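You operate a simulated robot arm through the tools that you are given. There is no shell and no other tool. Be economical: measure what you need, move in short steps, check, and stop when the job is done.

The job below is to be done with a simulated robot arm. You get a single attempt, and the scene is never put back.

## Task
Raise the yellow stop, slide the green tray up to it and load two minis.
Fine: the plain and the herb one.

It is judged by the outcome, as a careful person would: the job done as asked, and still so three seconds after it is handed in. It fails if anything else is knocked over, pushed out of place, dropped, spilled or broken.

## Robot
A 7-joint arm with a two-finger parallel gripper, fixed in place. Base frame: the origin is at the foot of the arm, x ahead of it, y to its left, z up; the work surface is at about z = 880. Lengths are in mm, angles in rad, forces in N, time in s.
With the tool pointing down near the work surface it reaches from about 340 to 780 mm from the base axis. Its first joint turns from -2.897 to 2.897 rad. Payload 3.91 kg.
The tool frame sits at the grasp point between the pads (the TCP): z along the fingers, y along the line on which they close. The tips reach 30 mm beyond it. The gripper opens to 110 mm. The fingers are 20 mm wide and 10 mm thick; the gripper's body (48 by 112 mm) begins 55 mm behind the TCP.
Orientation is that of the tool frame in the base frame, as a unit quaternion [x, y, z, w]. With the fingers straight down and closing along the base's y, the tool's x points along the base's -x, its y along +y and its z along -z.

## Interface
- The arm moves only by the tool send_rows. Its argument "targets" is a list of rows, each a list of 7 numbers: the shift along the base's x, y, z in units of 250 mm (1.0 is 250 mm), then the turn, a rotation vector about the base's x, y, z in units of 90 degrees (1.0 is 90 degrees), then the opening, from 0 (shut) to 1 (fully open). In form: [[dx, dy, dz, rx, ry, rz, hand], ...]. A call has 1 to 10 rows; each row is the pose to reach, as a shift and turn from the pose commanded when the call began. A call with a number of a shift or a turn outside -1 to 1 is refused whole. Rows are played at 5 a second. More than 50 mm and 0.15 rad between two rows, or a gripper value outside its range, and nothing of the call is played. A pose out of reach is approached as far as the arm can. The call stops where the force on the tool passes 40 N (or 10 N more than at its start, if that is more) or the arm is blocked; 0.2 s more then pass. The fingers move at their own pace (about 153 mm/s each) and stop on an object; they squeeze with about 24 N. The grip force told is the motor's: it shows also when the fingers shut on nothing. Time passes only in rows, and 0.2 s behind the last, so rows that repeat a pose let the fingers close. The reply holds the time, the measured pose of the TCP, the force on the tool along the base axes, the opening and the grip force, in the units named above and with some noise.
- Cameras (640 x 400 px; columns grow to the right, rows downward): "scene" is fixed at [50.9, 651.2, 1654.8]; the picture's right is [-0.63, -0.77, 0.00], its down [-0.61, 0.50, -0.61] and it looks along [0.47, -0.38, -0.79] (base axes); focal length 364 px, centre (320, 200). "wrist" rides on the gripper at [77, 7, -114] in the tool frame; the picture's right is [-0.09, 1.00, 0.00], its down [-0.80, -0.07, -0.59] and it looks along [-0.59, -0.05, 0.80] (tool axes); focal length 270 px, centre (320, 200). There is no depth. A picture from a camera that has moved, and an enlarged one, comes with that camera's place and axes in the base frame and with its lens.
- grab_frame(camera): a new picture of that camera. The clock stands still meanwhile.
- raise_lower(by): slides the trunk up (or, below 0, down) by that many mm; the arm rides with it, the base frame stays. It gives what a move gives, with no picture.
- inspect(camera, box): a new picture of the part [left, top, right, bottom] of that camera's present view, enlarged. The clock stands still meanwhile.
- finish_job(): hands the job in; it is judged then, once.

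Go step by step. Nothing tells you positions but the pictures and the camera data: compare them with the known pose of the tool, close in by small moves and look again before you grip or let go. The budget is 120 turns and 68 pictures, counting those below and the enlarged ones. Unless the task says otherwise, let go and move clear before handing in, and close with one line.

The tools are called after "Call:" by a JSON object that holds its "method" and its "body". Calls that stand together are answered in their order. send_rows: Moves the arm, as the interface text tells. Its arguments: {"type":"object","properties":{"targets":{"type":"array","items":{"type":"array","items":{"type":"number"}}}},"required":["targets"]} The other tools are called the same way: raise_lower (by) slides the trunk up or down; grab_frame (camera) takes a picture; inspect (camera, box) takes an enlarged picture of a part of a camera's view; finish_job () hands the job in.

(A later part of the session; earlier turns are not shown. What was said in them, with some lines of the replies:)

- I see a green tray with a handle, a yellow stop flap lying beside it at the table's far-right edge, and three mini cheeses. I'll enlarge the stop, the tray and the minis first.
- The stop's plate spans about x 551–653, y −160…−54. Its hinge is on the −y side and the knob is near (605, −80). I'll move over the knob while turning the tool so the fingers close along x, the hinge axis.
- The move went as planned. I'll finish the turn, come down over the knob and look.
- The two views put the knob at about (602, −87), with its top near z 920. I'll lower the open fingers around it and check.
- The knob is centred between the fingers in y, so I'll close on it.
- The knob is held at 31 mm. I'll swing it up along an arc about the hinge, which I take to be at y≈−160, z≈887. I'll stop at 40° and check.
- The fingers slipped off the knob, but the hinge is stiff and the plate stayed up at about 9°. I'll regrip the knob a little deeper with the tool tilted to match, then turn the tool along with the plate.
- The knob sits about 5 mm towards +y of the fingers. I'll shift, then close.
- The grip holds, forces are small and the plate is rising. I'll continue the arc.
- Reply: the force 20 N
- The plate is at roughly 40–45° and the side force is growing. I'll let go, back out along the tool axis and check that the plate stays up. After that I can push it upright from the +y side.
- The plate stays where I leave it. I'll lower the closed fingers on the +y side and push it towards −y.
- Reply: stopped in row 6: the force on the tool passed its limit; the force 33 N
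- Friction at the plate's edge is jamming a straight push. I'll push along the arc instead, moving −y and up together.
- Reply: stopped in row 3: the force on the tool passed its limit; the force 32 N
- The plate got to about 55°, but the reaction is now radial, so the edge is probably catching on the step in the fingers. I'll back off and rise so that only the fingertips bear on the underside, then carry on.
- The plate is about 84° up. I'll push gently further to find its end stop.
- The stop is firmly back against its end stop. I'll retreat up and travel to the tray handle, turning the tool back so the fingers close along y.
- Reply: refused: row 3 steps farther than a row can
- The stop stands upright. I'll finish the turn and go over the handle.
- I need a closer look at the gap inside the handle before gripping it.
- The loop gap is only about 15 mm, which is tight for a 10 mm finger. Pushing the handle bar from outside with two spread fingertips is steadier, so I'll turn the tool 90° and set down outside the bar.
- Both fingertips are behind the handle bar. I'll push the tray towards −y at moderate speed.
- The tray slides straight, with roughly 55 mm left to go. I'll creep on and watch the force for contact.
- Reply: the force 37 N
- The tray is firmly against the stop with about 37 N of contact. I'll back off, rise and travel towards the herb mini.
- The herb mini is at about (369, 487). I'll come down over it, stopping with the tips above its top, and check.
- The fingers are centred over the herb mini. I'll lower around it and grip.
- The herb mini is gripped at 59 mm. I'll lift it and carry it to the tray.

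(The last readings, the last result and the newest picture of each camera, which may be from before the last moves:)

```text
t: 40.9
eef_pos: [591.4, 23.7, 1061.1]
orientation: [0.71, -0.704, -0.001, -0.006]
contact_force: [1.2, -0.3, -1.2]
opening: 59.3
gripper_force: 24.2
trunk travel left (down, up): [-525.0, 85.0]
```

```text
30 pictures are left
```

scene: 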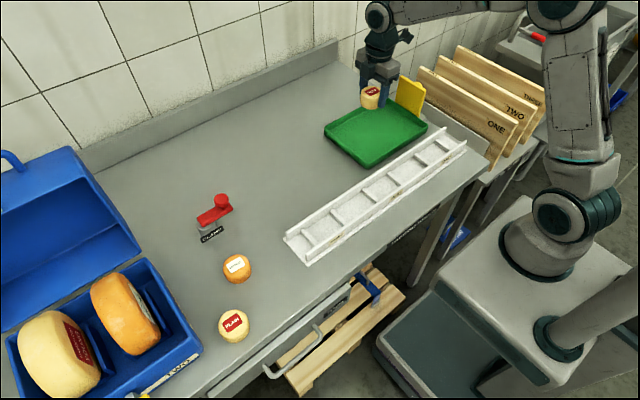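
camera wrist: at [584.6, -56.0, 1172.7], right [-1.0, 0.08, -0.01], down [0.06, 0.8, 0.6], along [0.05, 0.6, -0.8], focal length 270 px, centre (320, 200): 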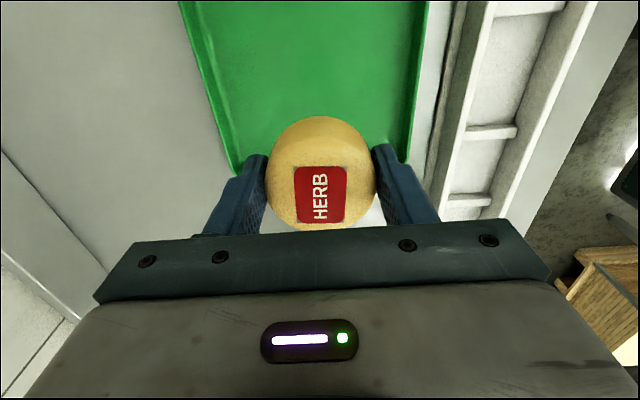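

The tray spans x 502–692 and y −152…95. I'll lower the herb mini at about (597, −35).

Call:
{"method": "send_rows", "body": {"targets": [[0.012, -0.12, 0, 0, 0, 0, 0.3], [0.022, -0.235, -0.02, 0, 0, 0, 0.3], [0.022, -0.235, -0.16, 0, 0, 0, 0.3], [0.022, -0.235, -0.3, 0, 0, 0, 0.3], [0.022, -0.235, -0.42, 0, 0, 0, 0.3], [0.022, -0.235, -0.5, 0, 0, 0, 0.3], [0.022, -0.235, -0.53, 0, 0, 0, 0.3]]}}

Call:
{"method": "grab_frame", "body": {"camera": "wrist"}}

Call:
{"method": "inspect", "body": {"camera": "scene", "box": [320, 60, 464, 150]}}

```text
t: 42.5
eef_pos: [596.1, -34.5, 927.2]
orientation: [0.711, -0.704, -0.002, -0.006]
contact_force: [0.2, -0.3, -0.6]
opening: 59.1
gripper_force: 24.1
trunk travel left (down, up): [-525.0, 85.0]
```

```text
29 pictures are left
camera wrist: at [590.0, -114.5, 1039.7], right [-1.0, 0.08, -0.01], down [0.06, 0.8, 0.6], along [0.05, 0.6, -0.8], focal length 270 px, centre (320, 200)
```

wrist: 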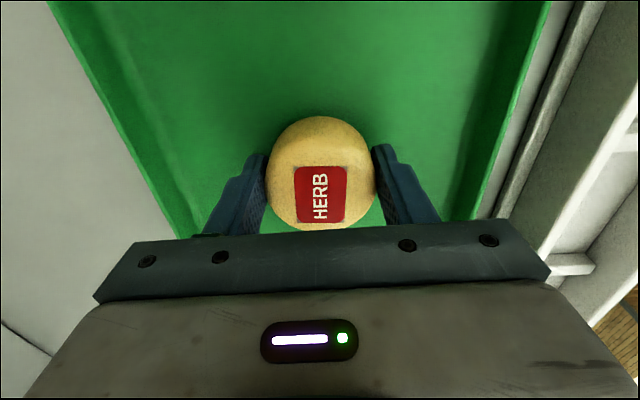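

```text
4.44 times, centred on (392, 105) of scene
camera zoom: at [50.9, 651.2, 1654.8], right [-0.63, -0.77, 0.0], down [-0.61, 0.5, -0.61], along [0.47, -0.38, -0.79], focal length 1620 px, centre (0, 622)
```

zoom: 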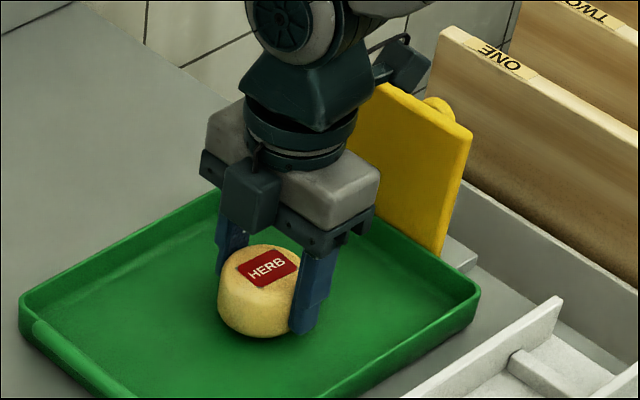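

The herb mini is just above the tray floor. I'll creep down until I feel contact.

Call:
{"method": "send_rows", "body": {"targets": [[0, 0, -0.008, 0, 0, 0, 0.3], [0, 0, -0.014, 0, 0, 0, 0.3], [0, 0, -0.016, 0, 0, 0, 0.3]]}}

```text
t: 43.3
eef_pos: [595.9, -33.8, 924.2]
orientation: [0.71, -0.704, -0.001, -0.006]
contact_force: [-0.5, 0.6, -0.9]
opening: 59.0
gripper_force: 23.7
trunk travel left (down, up): [-525.0, 85.0]
```

Call:
{"method": "send_rows", "body": {"targets": [[0, 0, -0.006, 0, 0, 0, 0.3], [0, 0, -0.011, 0, 0, 0, 0.3], [0, 0, -0.015, 0, 0, 0, 0.3]]}}

```text
t: 44.1
eef_pos: [596.9, -33.4, 922.7]
orientation: [0.71, -0.704, 0.001, -0.008]
contact_force: [-0.7, 0.4, 16.6]
opening: 59.3
gripper_force: 24.1
trunk travel left (down, up): [-525.0, 85.0]
```

Contact: the mini is resting on the tray floor. I'll release it and rise straight up.

Call:
{"method": "send_rows", "body": {"targets": [[0, 0, 0.008, 0, 0, 0, 0.56], [0, 0, 0.008, 0, 0, 0, 0.7], [0, 0, 0.1, 0, 0, 0, 0.72], [0, 0, 0.26, 0, 0, 0, 0.72], [0, 0, 0.42, 0, 0, 0, 0.75], [0, 0, 0.55, 0, 0, 0, 0.8]]}}

Call:
{"method": "grab_frame", "body": {"camera": "wrist"}}

Call:
{"method": "inspect", "body": {"camera": "scene", "box": [320, 60, 464, 150]}}

```text
t: 45.5
eef_pos: [597.4, -34.2, 1057.0]
orientation: [0.71, -0.704, -0.001, -0.006]
contact_force: [1.4, -0.6, 0.3]
opening: 88.0
gripper_force: 0.1
trunk travel left (down, up): [-525.0, 85.0]
```

```text
27 pictures are left
camera wrist: at [590.4, -113.4, 1170.3], right [-1.0, 0.08, -0.01], down [0.06, 0.8, 0.6], along [0.05, 0.6, -0.8], focal length 270 px, centre (320, 200)
```

wrist: 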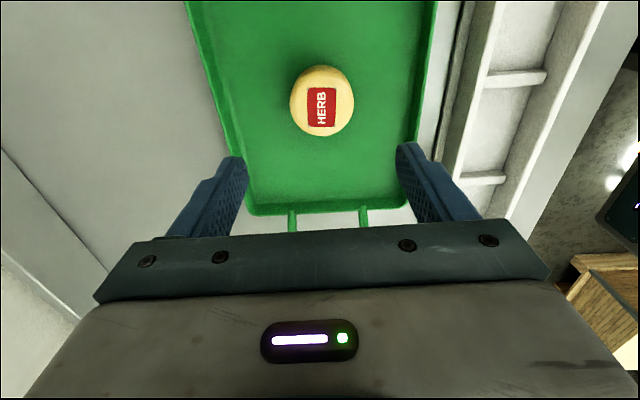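

```text
4.44 times, centred on (392, 105) of scene
camera zoom: at [50.9, 651.2, 1654.8], right [-0.63, -0.77, 0.0], down [-0.61, 0.5, -0.61], along [0.47, -0.38, -0.79], focal length 1620 px, centre (0, 622)
```

zoom: 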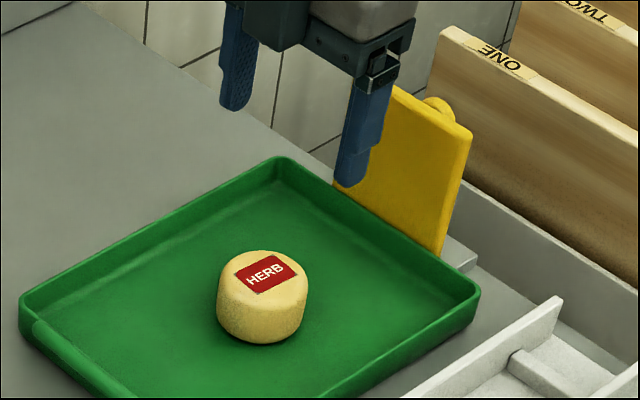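

The herb mini is placed well. Now I'll travel to the plain one, near (351, 626).

Call:
{"method": "send_rows", "body": {"targets": [[-0.03, 0.1, 0, 0, 0, 0, 0.8], [-0.09, 0.26, 0, 0, 0, 0, 0.8], [-0.15, 0.43, 0, 0, 0, 0, 0.8], [-0.21, 0.6, 0, 0, 0, 0, 0.8], [-0.28, 0.77, 0, 0, 0, 0, 0.8], [-0.35, 0.94, 0, 0, 0, 0, 0.8], [-0.38, 1.0, 0, 0, 0, 0, 0.8]]}}

Call:
{"method": "send_rows", "body": {"targets": [[-0.06, 0.16, 0, 0, 0, 0, 0.8], [-0.12, 0.33, 0, 0, 0, 0, 0.8], [-0.18, 0.5, 0, 0, 0, 0, 0.8], [-0.24, 0.67, 0, 0, 0, 0, 0.8], [-0.3, 0.84, 0, 0, 0, 0, 0.8], [-0.36, 1.0, 0, 0, 0, 0, 0.8]]}}

Call:
{"method": "send_rows", "body": {"targets": [[-0.06, 0.16, 0, 0, 0, 0, 0.85], [-0.12, 0.33, 0, 0, 0, 0, 0.85], [-0.18, 0.5, 0, 0, 0, 0, 0.85], [-0.245, 0.63, 0, 0, 0, 0, 0.85]]}}

Call:
{"method": "grab_frame", "body": {"camera": "wrist"}}

```text
t: 47.1
eef_pos: [502.7, 216.5, 1058.4]
orientation: [0.71, -0.705, 0.001, -0.007]
contact_force: [-0.4, -0.3, -0.6]
opening: 87.9
gripper_force: 0.1
trunk travel left (down, up): [-525.0, 85.0]
```

```text
t: 48.5
eef_pos: [411.3, 469.6, 1058.0]
orientation: [0.71, -0.704, 0.001, -0.006]
contact_force: [-0.5, -0.3, -0.3]
opening: 87.9
gripper_force: 0.0
trunk travel left (down, up): [-525.0, 85.0]
```

```text
t: 49.5
eef_pos: [349.4, 626.5, 1057.2]
orientation: [0.71, -0.704, 0.0, -0.006]
contact_force: [-1.4, -0.2, 0.2]
opening: 93.4
gripper_force: 0.1
trunk travel left (down, up): [-525.0, 85.0]
```

```text
25 pictures are left
camera wrist: at [343.2, 546.0, 1169.8], right [-1.0, 0.08, -0.01], down [0.06, 0.8, 0.6], along [0.05, 0.6, -0.8], focal length 270 px, centre (320, 200)
```

wrist: 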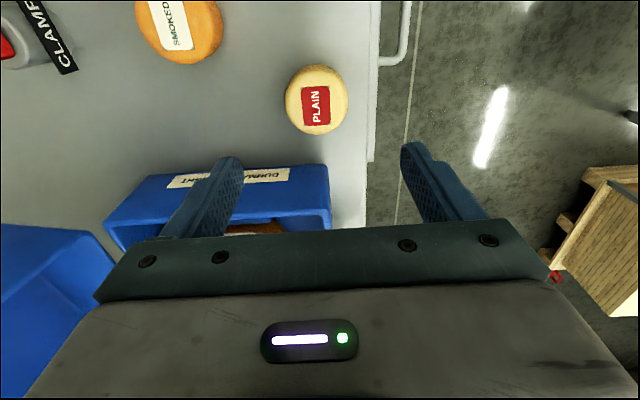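

The plain mini is at about (354, 624). I'll lower part-way and check.

Call:
{"method": "send_rows", "body": {"targets": [[0.01, -0.005, -0.1, 0, 0, 0, 0.85], [0.018, -0.01, -0.22, 0, 0, 0, 0.85], [0.018, -0.01, -0.34, 0, 0, 0, 0.85]]}}

Call:
{"method": "grab_frame", "body": {"camera": "wrist"}}

Call:
{"method": "inspect", "body": {"camera": "scene", "box": [150, 250, 310, 350]}}

```text
t: 50.3
eef_pos: [355.5, 622.9, 974.2]
orientation: [0.709, -0.705, -0.001, -0.006]
contact_force: [0.3, 0.2, 0.2]
opening: 93.6
gripper_force: 0.0
trunk travel left (down, up): [-525.0, 85.0]
```

```text
24 pictures are left
camera wrist: at [348.6, 542.3, 1084.6], right [-1.0, 0.08, -0.01], down [0.06, 0.79, 0.6], along [0.05, 0.6, -0.8], focal length 270 px, centre (320, 200)
```

wrist: 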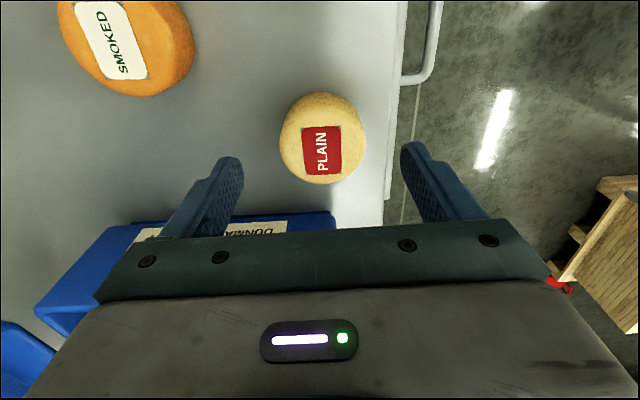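

```text
4.00 times, centred on (230, 300) of scene
camera zoom: at [50.9, 651.2, 1654.8], right [-0.63, -0.77, 0.0], down [-0.61, 0.5, -0.61], along [0.47, -0.38, -0.79], focal length 1458 px, centre (680, -200)
```

zoom: 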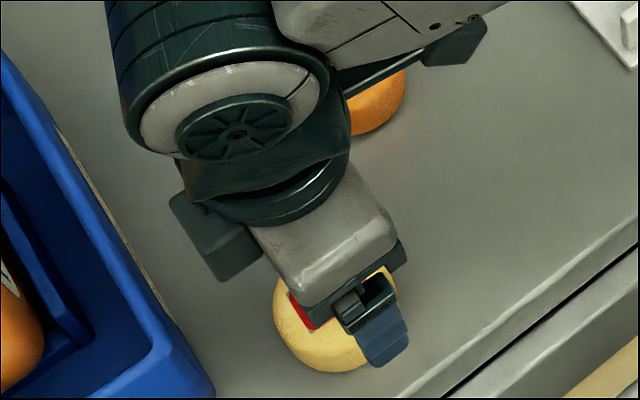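

The alignment matches the herb pick-up. I'll lower and grip.

Call:
{"method": "send_rows", "body": {"targets": [[-0.004, 0.002, -0.1, 0, 0, 0, 0.85], [-0.004, 0.002, -0.19, 0, 0, 0, 0.85], [-0.004, 0.002, -0.224, 0, 0, 0, 0.85], [-0.004, 0.002, -0.224, 0, 0, 0, 0.5], [-0.004, 0.002, -0.224, 0, 0, 0, 0.3], [-0.004, 0.002, -0.224, 0, 0, 0, 0.3]]}}

Call:
{"method": "inspect", "body": {"camera": "wrist", "box": [200, 60, 440, 220]}}

```text
t: 51.7
eef_pos: [353.6, 622.4, 916.2]
orientation: [0.711, -0.704, -0.001, -0.006]
contact_force: [0.8, 0.0, 0.8]
opening: 59.7
gripper_force: 23.7
trunk travel left (down, up): [-525.0, 85.0]
```

```text
2.50 times, centred on (320, 140) of wrist
camera zoom: at [346.9, 541.9, 1028.8], right [-1.0, 0.08, -0.01], down [0.06, 0.8, 0.6], along [0.05, 0.6, -0.8], focal length 676 px, centre (320, 350)
```

zoom: 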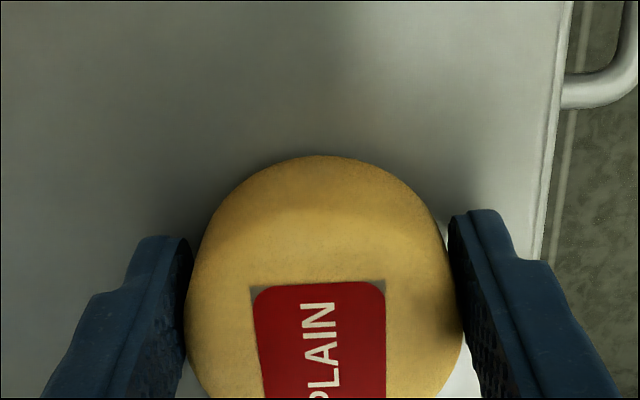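

The plain mini is gripped. I'll lift it and carry it to the tray.

Call:
{"method": "send_rows", "body": {"targets": [[0, 0, 0.06, 0, 0, 0, 0.3], [0, 0, 0.18, 0, 0, 0, 0.3], [0, 0, 0.32, 0, 0, 0, 0.3], [0, 0, 0.46, 0, 0, 0, 0.3], [0.04, -0.08, 0.55, 0, 0, 0, 0.3], [0.1, -0.22, 0.57, 0, 0, 0, 0.3], [0.16, -0.37, 0.57, 0, 0, 0, 0.3], [0.22, -0.53, 0.57, 0, 0, 0, 0.3], [0.29, -0.69, 0.57, 0, 0, 0, 0.3], [0.36, -0.85, 0.57, 0, 0, 0, 0.3]]}}

Call:
{"method": "send_rows", "body": {"targets": [[0.07, -0.16, 0, 0, 0, 0, 0.3], [0.14, -0.32, 0, 0, 0, 0, 0.3], [0.21, -0.48, 0, 0, 0, 0, 0.3], [0.28, -0.64, 0, 0, 0, 0, 0.3], [0.35, -0.8, 0, 0, 0, 0, 0.3], [0.4, -0.92, 0, 0, 0, 0, 0.3], [0.44, -1.0, 0, 0, 0, 0, 0.3]]}}

Call:
{"method": "send_rows", "body": {"targets": [[0.06, -0.15, 0, 0, 0, 0, 0.3], [0.12, -0.3, 0, 0, 0, 0, 0.3], [0.174, -0.44, 0, 0, 0, 0, 0.3]]}}

Call:
{"method": "grab_frame", "body": {"camera": "wrist"}}

Call:
{"method": "inspect", "body": {"camera": "scene", "box": [300, 50, 460, 170]}}

```text
t: 53.9
eef_pos: [444.0, 407.3, 1058.9]
orientation: [0.71, -0.704, -0.001, -0.007]
contact_force: [0.2, 0.0, -1.1]
opening: 59.8
gripper_force: 24.2
trunk travel left (down, up): [-525.0, 85.0]
```

```text
t: 55.5
eef_pos: [554.6, 159.6, 1060.4]
orientation: [0.711, -0.703, 0.0, -0.006]
contact_force: [-0.5, -0.6, -0.2]
opening: 59.8
gripper_force: 24.0
trunk travel left (down, up): [-525.0, 85.0]
```

```text
t: 56.3
eef_pos: [598.7, 47.9, 1060.5]
orientation: [0.71, -0.704, -0.001, -0.006]
contact_force: [-0.4, 0.5, -1.1]
opening: 59.7
gripper_force: 23.4
trunk travel left (down, up): [-525.0, 85.0]
```

```text
21 pictures are left
camera wrist: at [592.5, -32.7, 1171.8], right [-1.0, 0.08, -0.01], down [0.06, 0.8, 0.6], along [0.05, 0.6, -0.8], focal length 270 px, centre (320, 200)
```

wrist: 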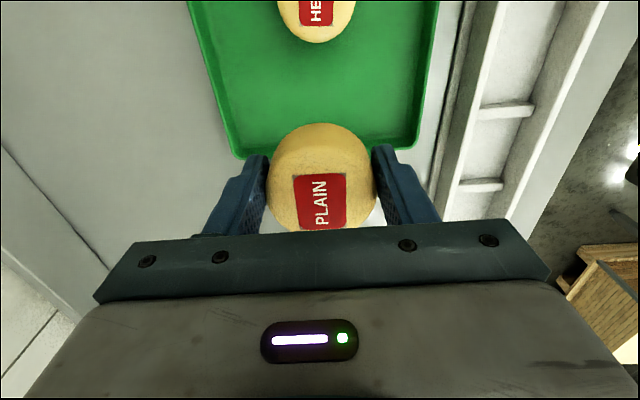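

```text
3.33 times, centred on (380, 110) of scene
camera zoom: at [50.9, 651.2, 1654.8], right [-0.63, -0.77, 0.0], down [-0.61, 0.5, -0.61], along [0.47, -0.38, -0.79], focal length 1215 px, centre (120, 500)
```

zoom: 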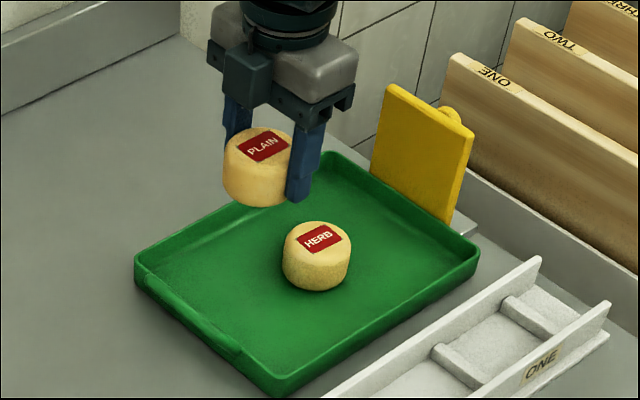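

Clear on all sides. I'll lower the plain mini at about (598, 44).

Call:
{"method": "send_rows", "body": {"targets": [[0, -0.014, -0.12, 0, 0, 0, 0.3], [0, -0.014, -0.26, 0, 0, 0, 0.3], [0, -0.014, -0.4, 0, 0, 0, 0.3], [0, -0.014, -0.5, 0, 0, 0, 0.3], [0, -0.014, -0.53, 0, 0, 0, 0.3], [0, -0.014, -0.54, 0, 0, 0, 0.3], [0, -0.014, -0.548, 0, 0, 0, 0.3]]}}

```text
t: 57.9
eef_pos: [598.1, 45.6, 922.2]
orientation: [0.71, -0.704, 0.0, -0.007]
contact_force: [-0.3, -0.5, -0.2]
opening: 59.6
gripper_force: 23.8
trunk travel left (down, up): [-525.0, 85.0]
```

Call:
{"method": "send_rows", "body": {"targets": [[0, 0, -0.006, 0, 0, 0, 0.3], [0, 0, -0.011, 0, 0, 0, 0.3], [0, 0, -0.014, 0, 0, 0, 0.3]]}}

```text
t: 58.7
eef_pos: [598.8, 45.7, 921.4]
orientation: [0.71, -0.705, 0.001, -0.007]
contact_force: [0.3, 0.0, 20.7]
opening: 59.7
gripper_force: 23.8
trunk travel left (down, up): [-525.0, 85.0]
```

The mini is touching the tray floor. I'll release it, rise and check everything.

Call:
{"method": "send_rows", "body": {"targets": [[0, 0, 0.008, 0, 0, 0, 0.56], [0, 0, 0.008, 0, 0, 0, 0.7], [0, 0, 0.1, 0, 0, 0, 0.72], [0, 0, 0.26, 0, 0, 0, 0.72], [0, 0, 0.42, 0, 0, 0, 0.75], [0, 0.1, 0.58, 0, 0, 0, 0.8], [-0.05, 0.27, 0.68, 0, 0, 0, 0.8], [-0.1, 0.45, 0.78, 0, 0, 0, 0.8], [-0.15, 0.62, 0.85, 0, 0, 0, 0.8], [-0.2, 0.8, 0.85, 0, 0, 0, 0.8]]}}

Call:
{"method": "grab_frame", "body": {"camera": "scene"}}

Call:
{"method": "inspect", "body": {"camera": "scene", "box": [310, 60, 470, 170]}}

Call:
{"method": "inspect", "body": {"camera": "scene", "box": [370, 70, 450, 130]}}

```text
refused: row 7 steps farther than a row can; nothing moved
```

```text
19 pictures are left
```

scene: 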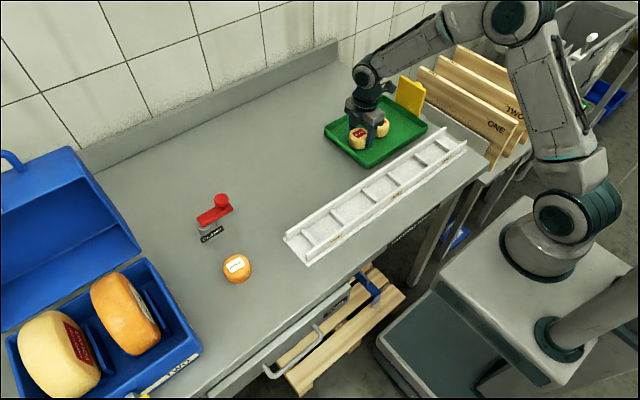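

```text
3.64 times, centred on (390, 115) of scene
camera zoom: at [50.9, 651.2, 1654.8], right [-0.63, -0.77, 0.0], down [-0.61, 0.5, -0.61], along [0.47, -0.38, -0.79], focal length 1326 px, centre (66, 509)
```

zoom: 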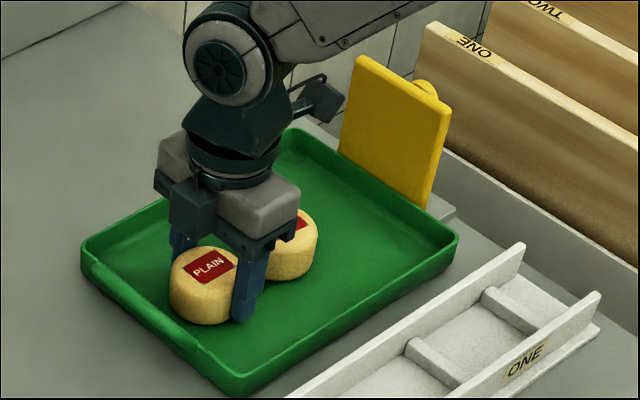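

```text
6.67 times, centred on (410, 100) of scene
camera zoom: at [50.9, 651.2, 1654.8], right [-0.63, -0.77, 0.0], down [-0.61, 0.5, -0.61], along [0.47, -0.38, -0.79], focal length 2430 px, centre (-280, 867)
```

zoom: 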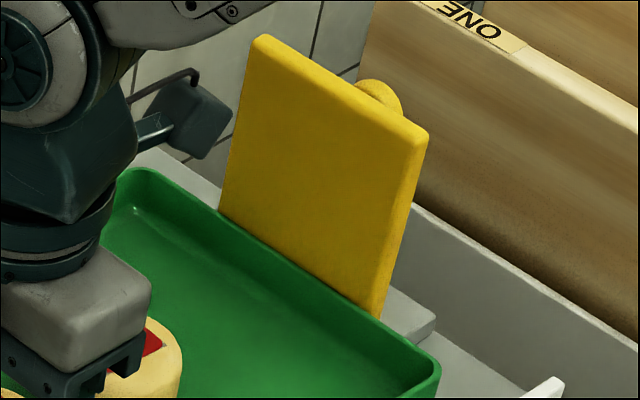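

That call was refused because of one oversized step. The tray and stop look fine, so I'll release and rise with smaller steps.

Call:
{"method": "send_rows", "body": {"targets": [[0, 0, 0.008, 0, 0, 0, 0.56], [0, 0, 0.008, 0, 0, 0, 0.7], [0, 0, 0.1, 0, 0, 0, 0.72], [0, 0, 0.26, 0, 0, 0, 0.72], [0, 0, 0.42, 0, 0, 0, 0.75], [0, 0.06, 0.56, 0, 0, 0, 0.8], [-0.03, 0.18, 0.66, 0, 0, 0, 0.8], [-0.06, 0.33, 0.72, 0, 0, 0, 0.8], [-0.1, 0.49, 0.75, 0, 0, 0, 0.8], [-0.15, 0.65, 0.75, 0, 0, 0, 0.8]]}}

Call:
{"method": "grab_frame", "body": {"camera": "scene"}}

Call:
{"method": "inspect", "body": {"camera": "scene", "box": [310, 60, 470, 170]}}

```text
t: 60.9
eef_pos: [559.5, 210.0, 1107.9]
orientation: [0.711, -0.704, -0.002, -0.005]
contact_force: [0.3, 0.6, 0.2]
opening: 87.9
gripper_force: 0.0
trunk travel left (down, up): [-525.0, 85.0]
```

```text
16 pictures are left
```

scene: 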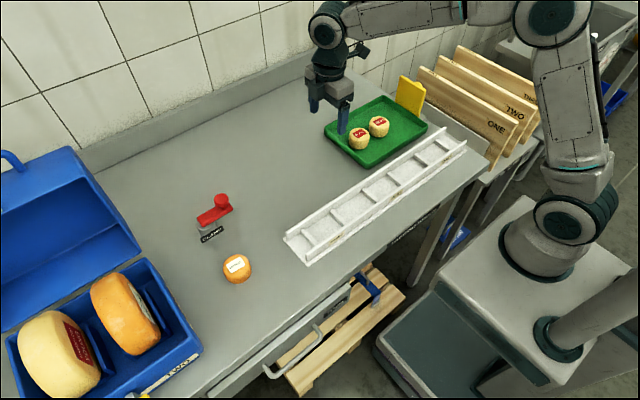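

```text
3.64 times, centred on (390, 115) of scene
camera zoom: at [50.9, 651.2, 1654.8], right [-0.63, -0.77, 0.0], down [-0.61, 0.5, -0.61], along [0.47, -0.38, -0.79], focal length 1326 px, centre (66, 509)
```

zoom: 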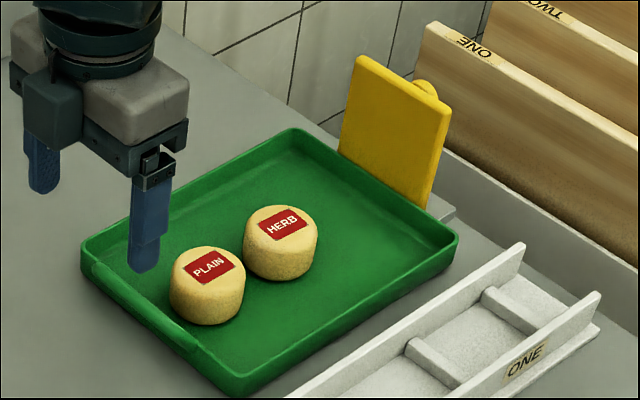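

The stop is upright, the tray is against it, the plain and herb minis are standing in the tray, and nothing else has moved. I'll hand it in.

Call:
{"method": "finish_job", "body": {}}

```text
The job is handed in.
```

The yellow stop is raised, the green tray is pushed up against it, and the plain and herb minis are standing in the tray.
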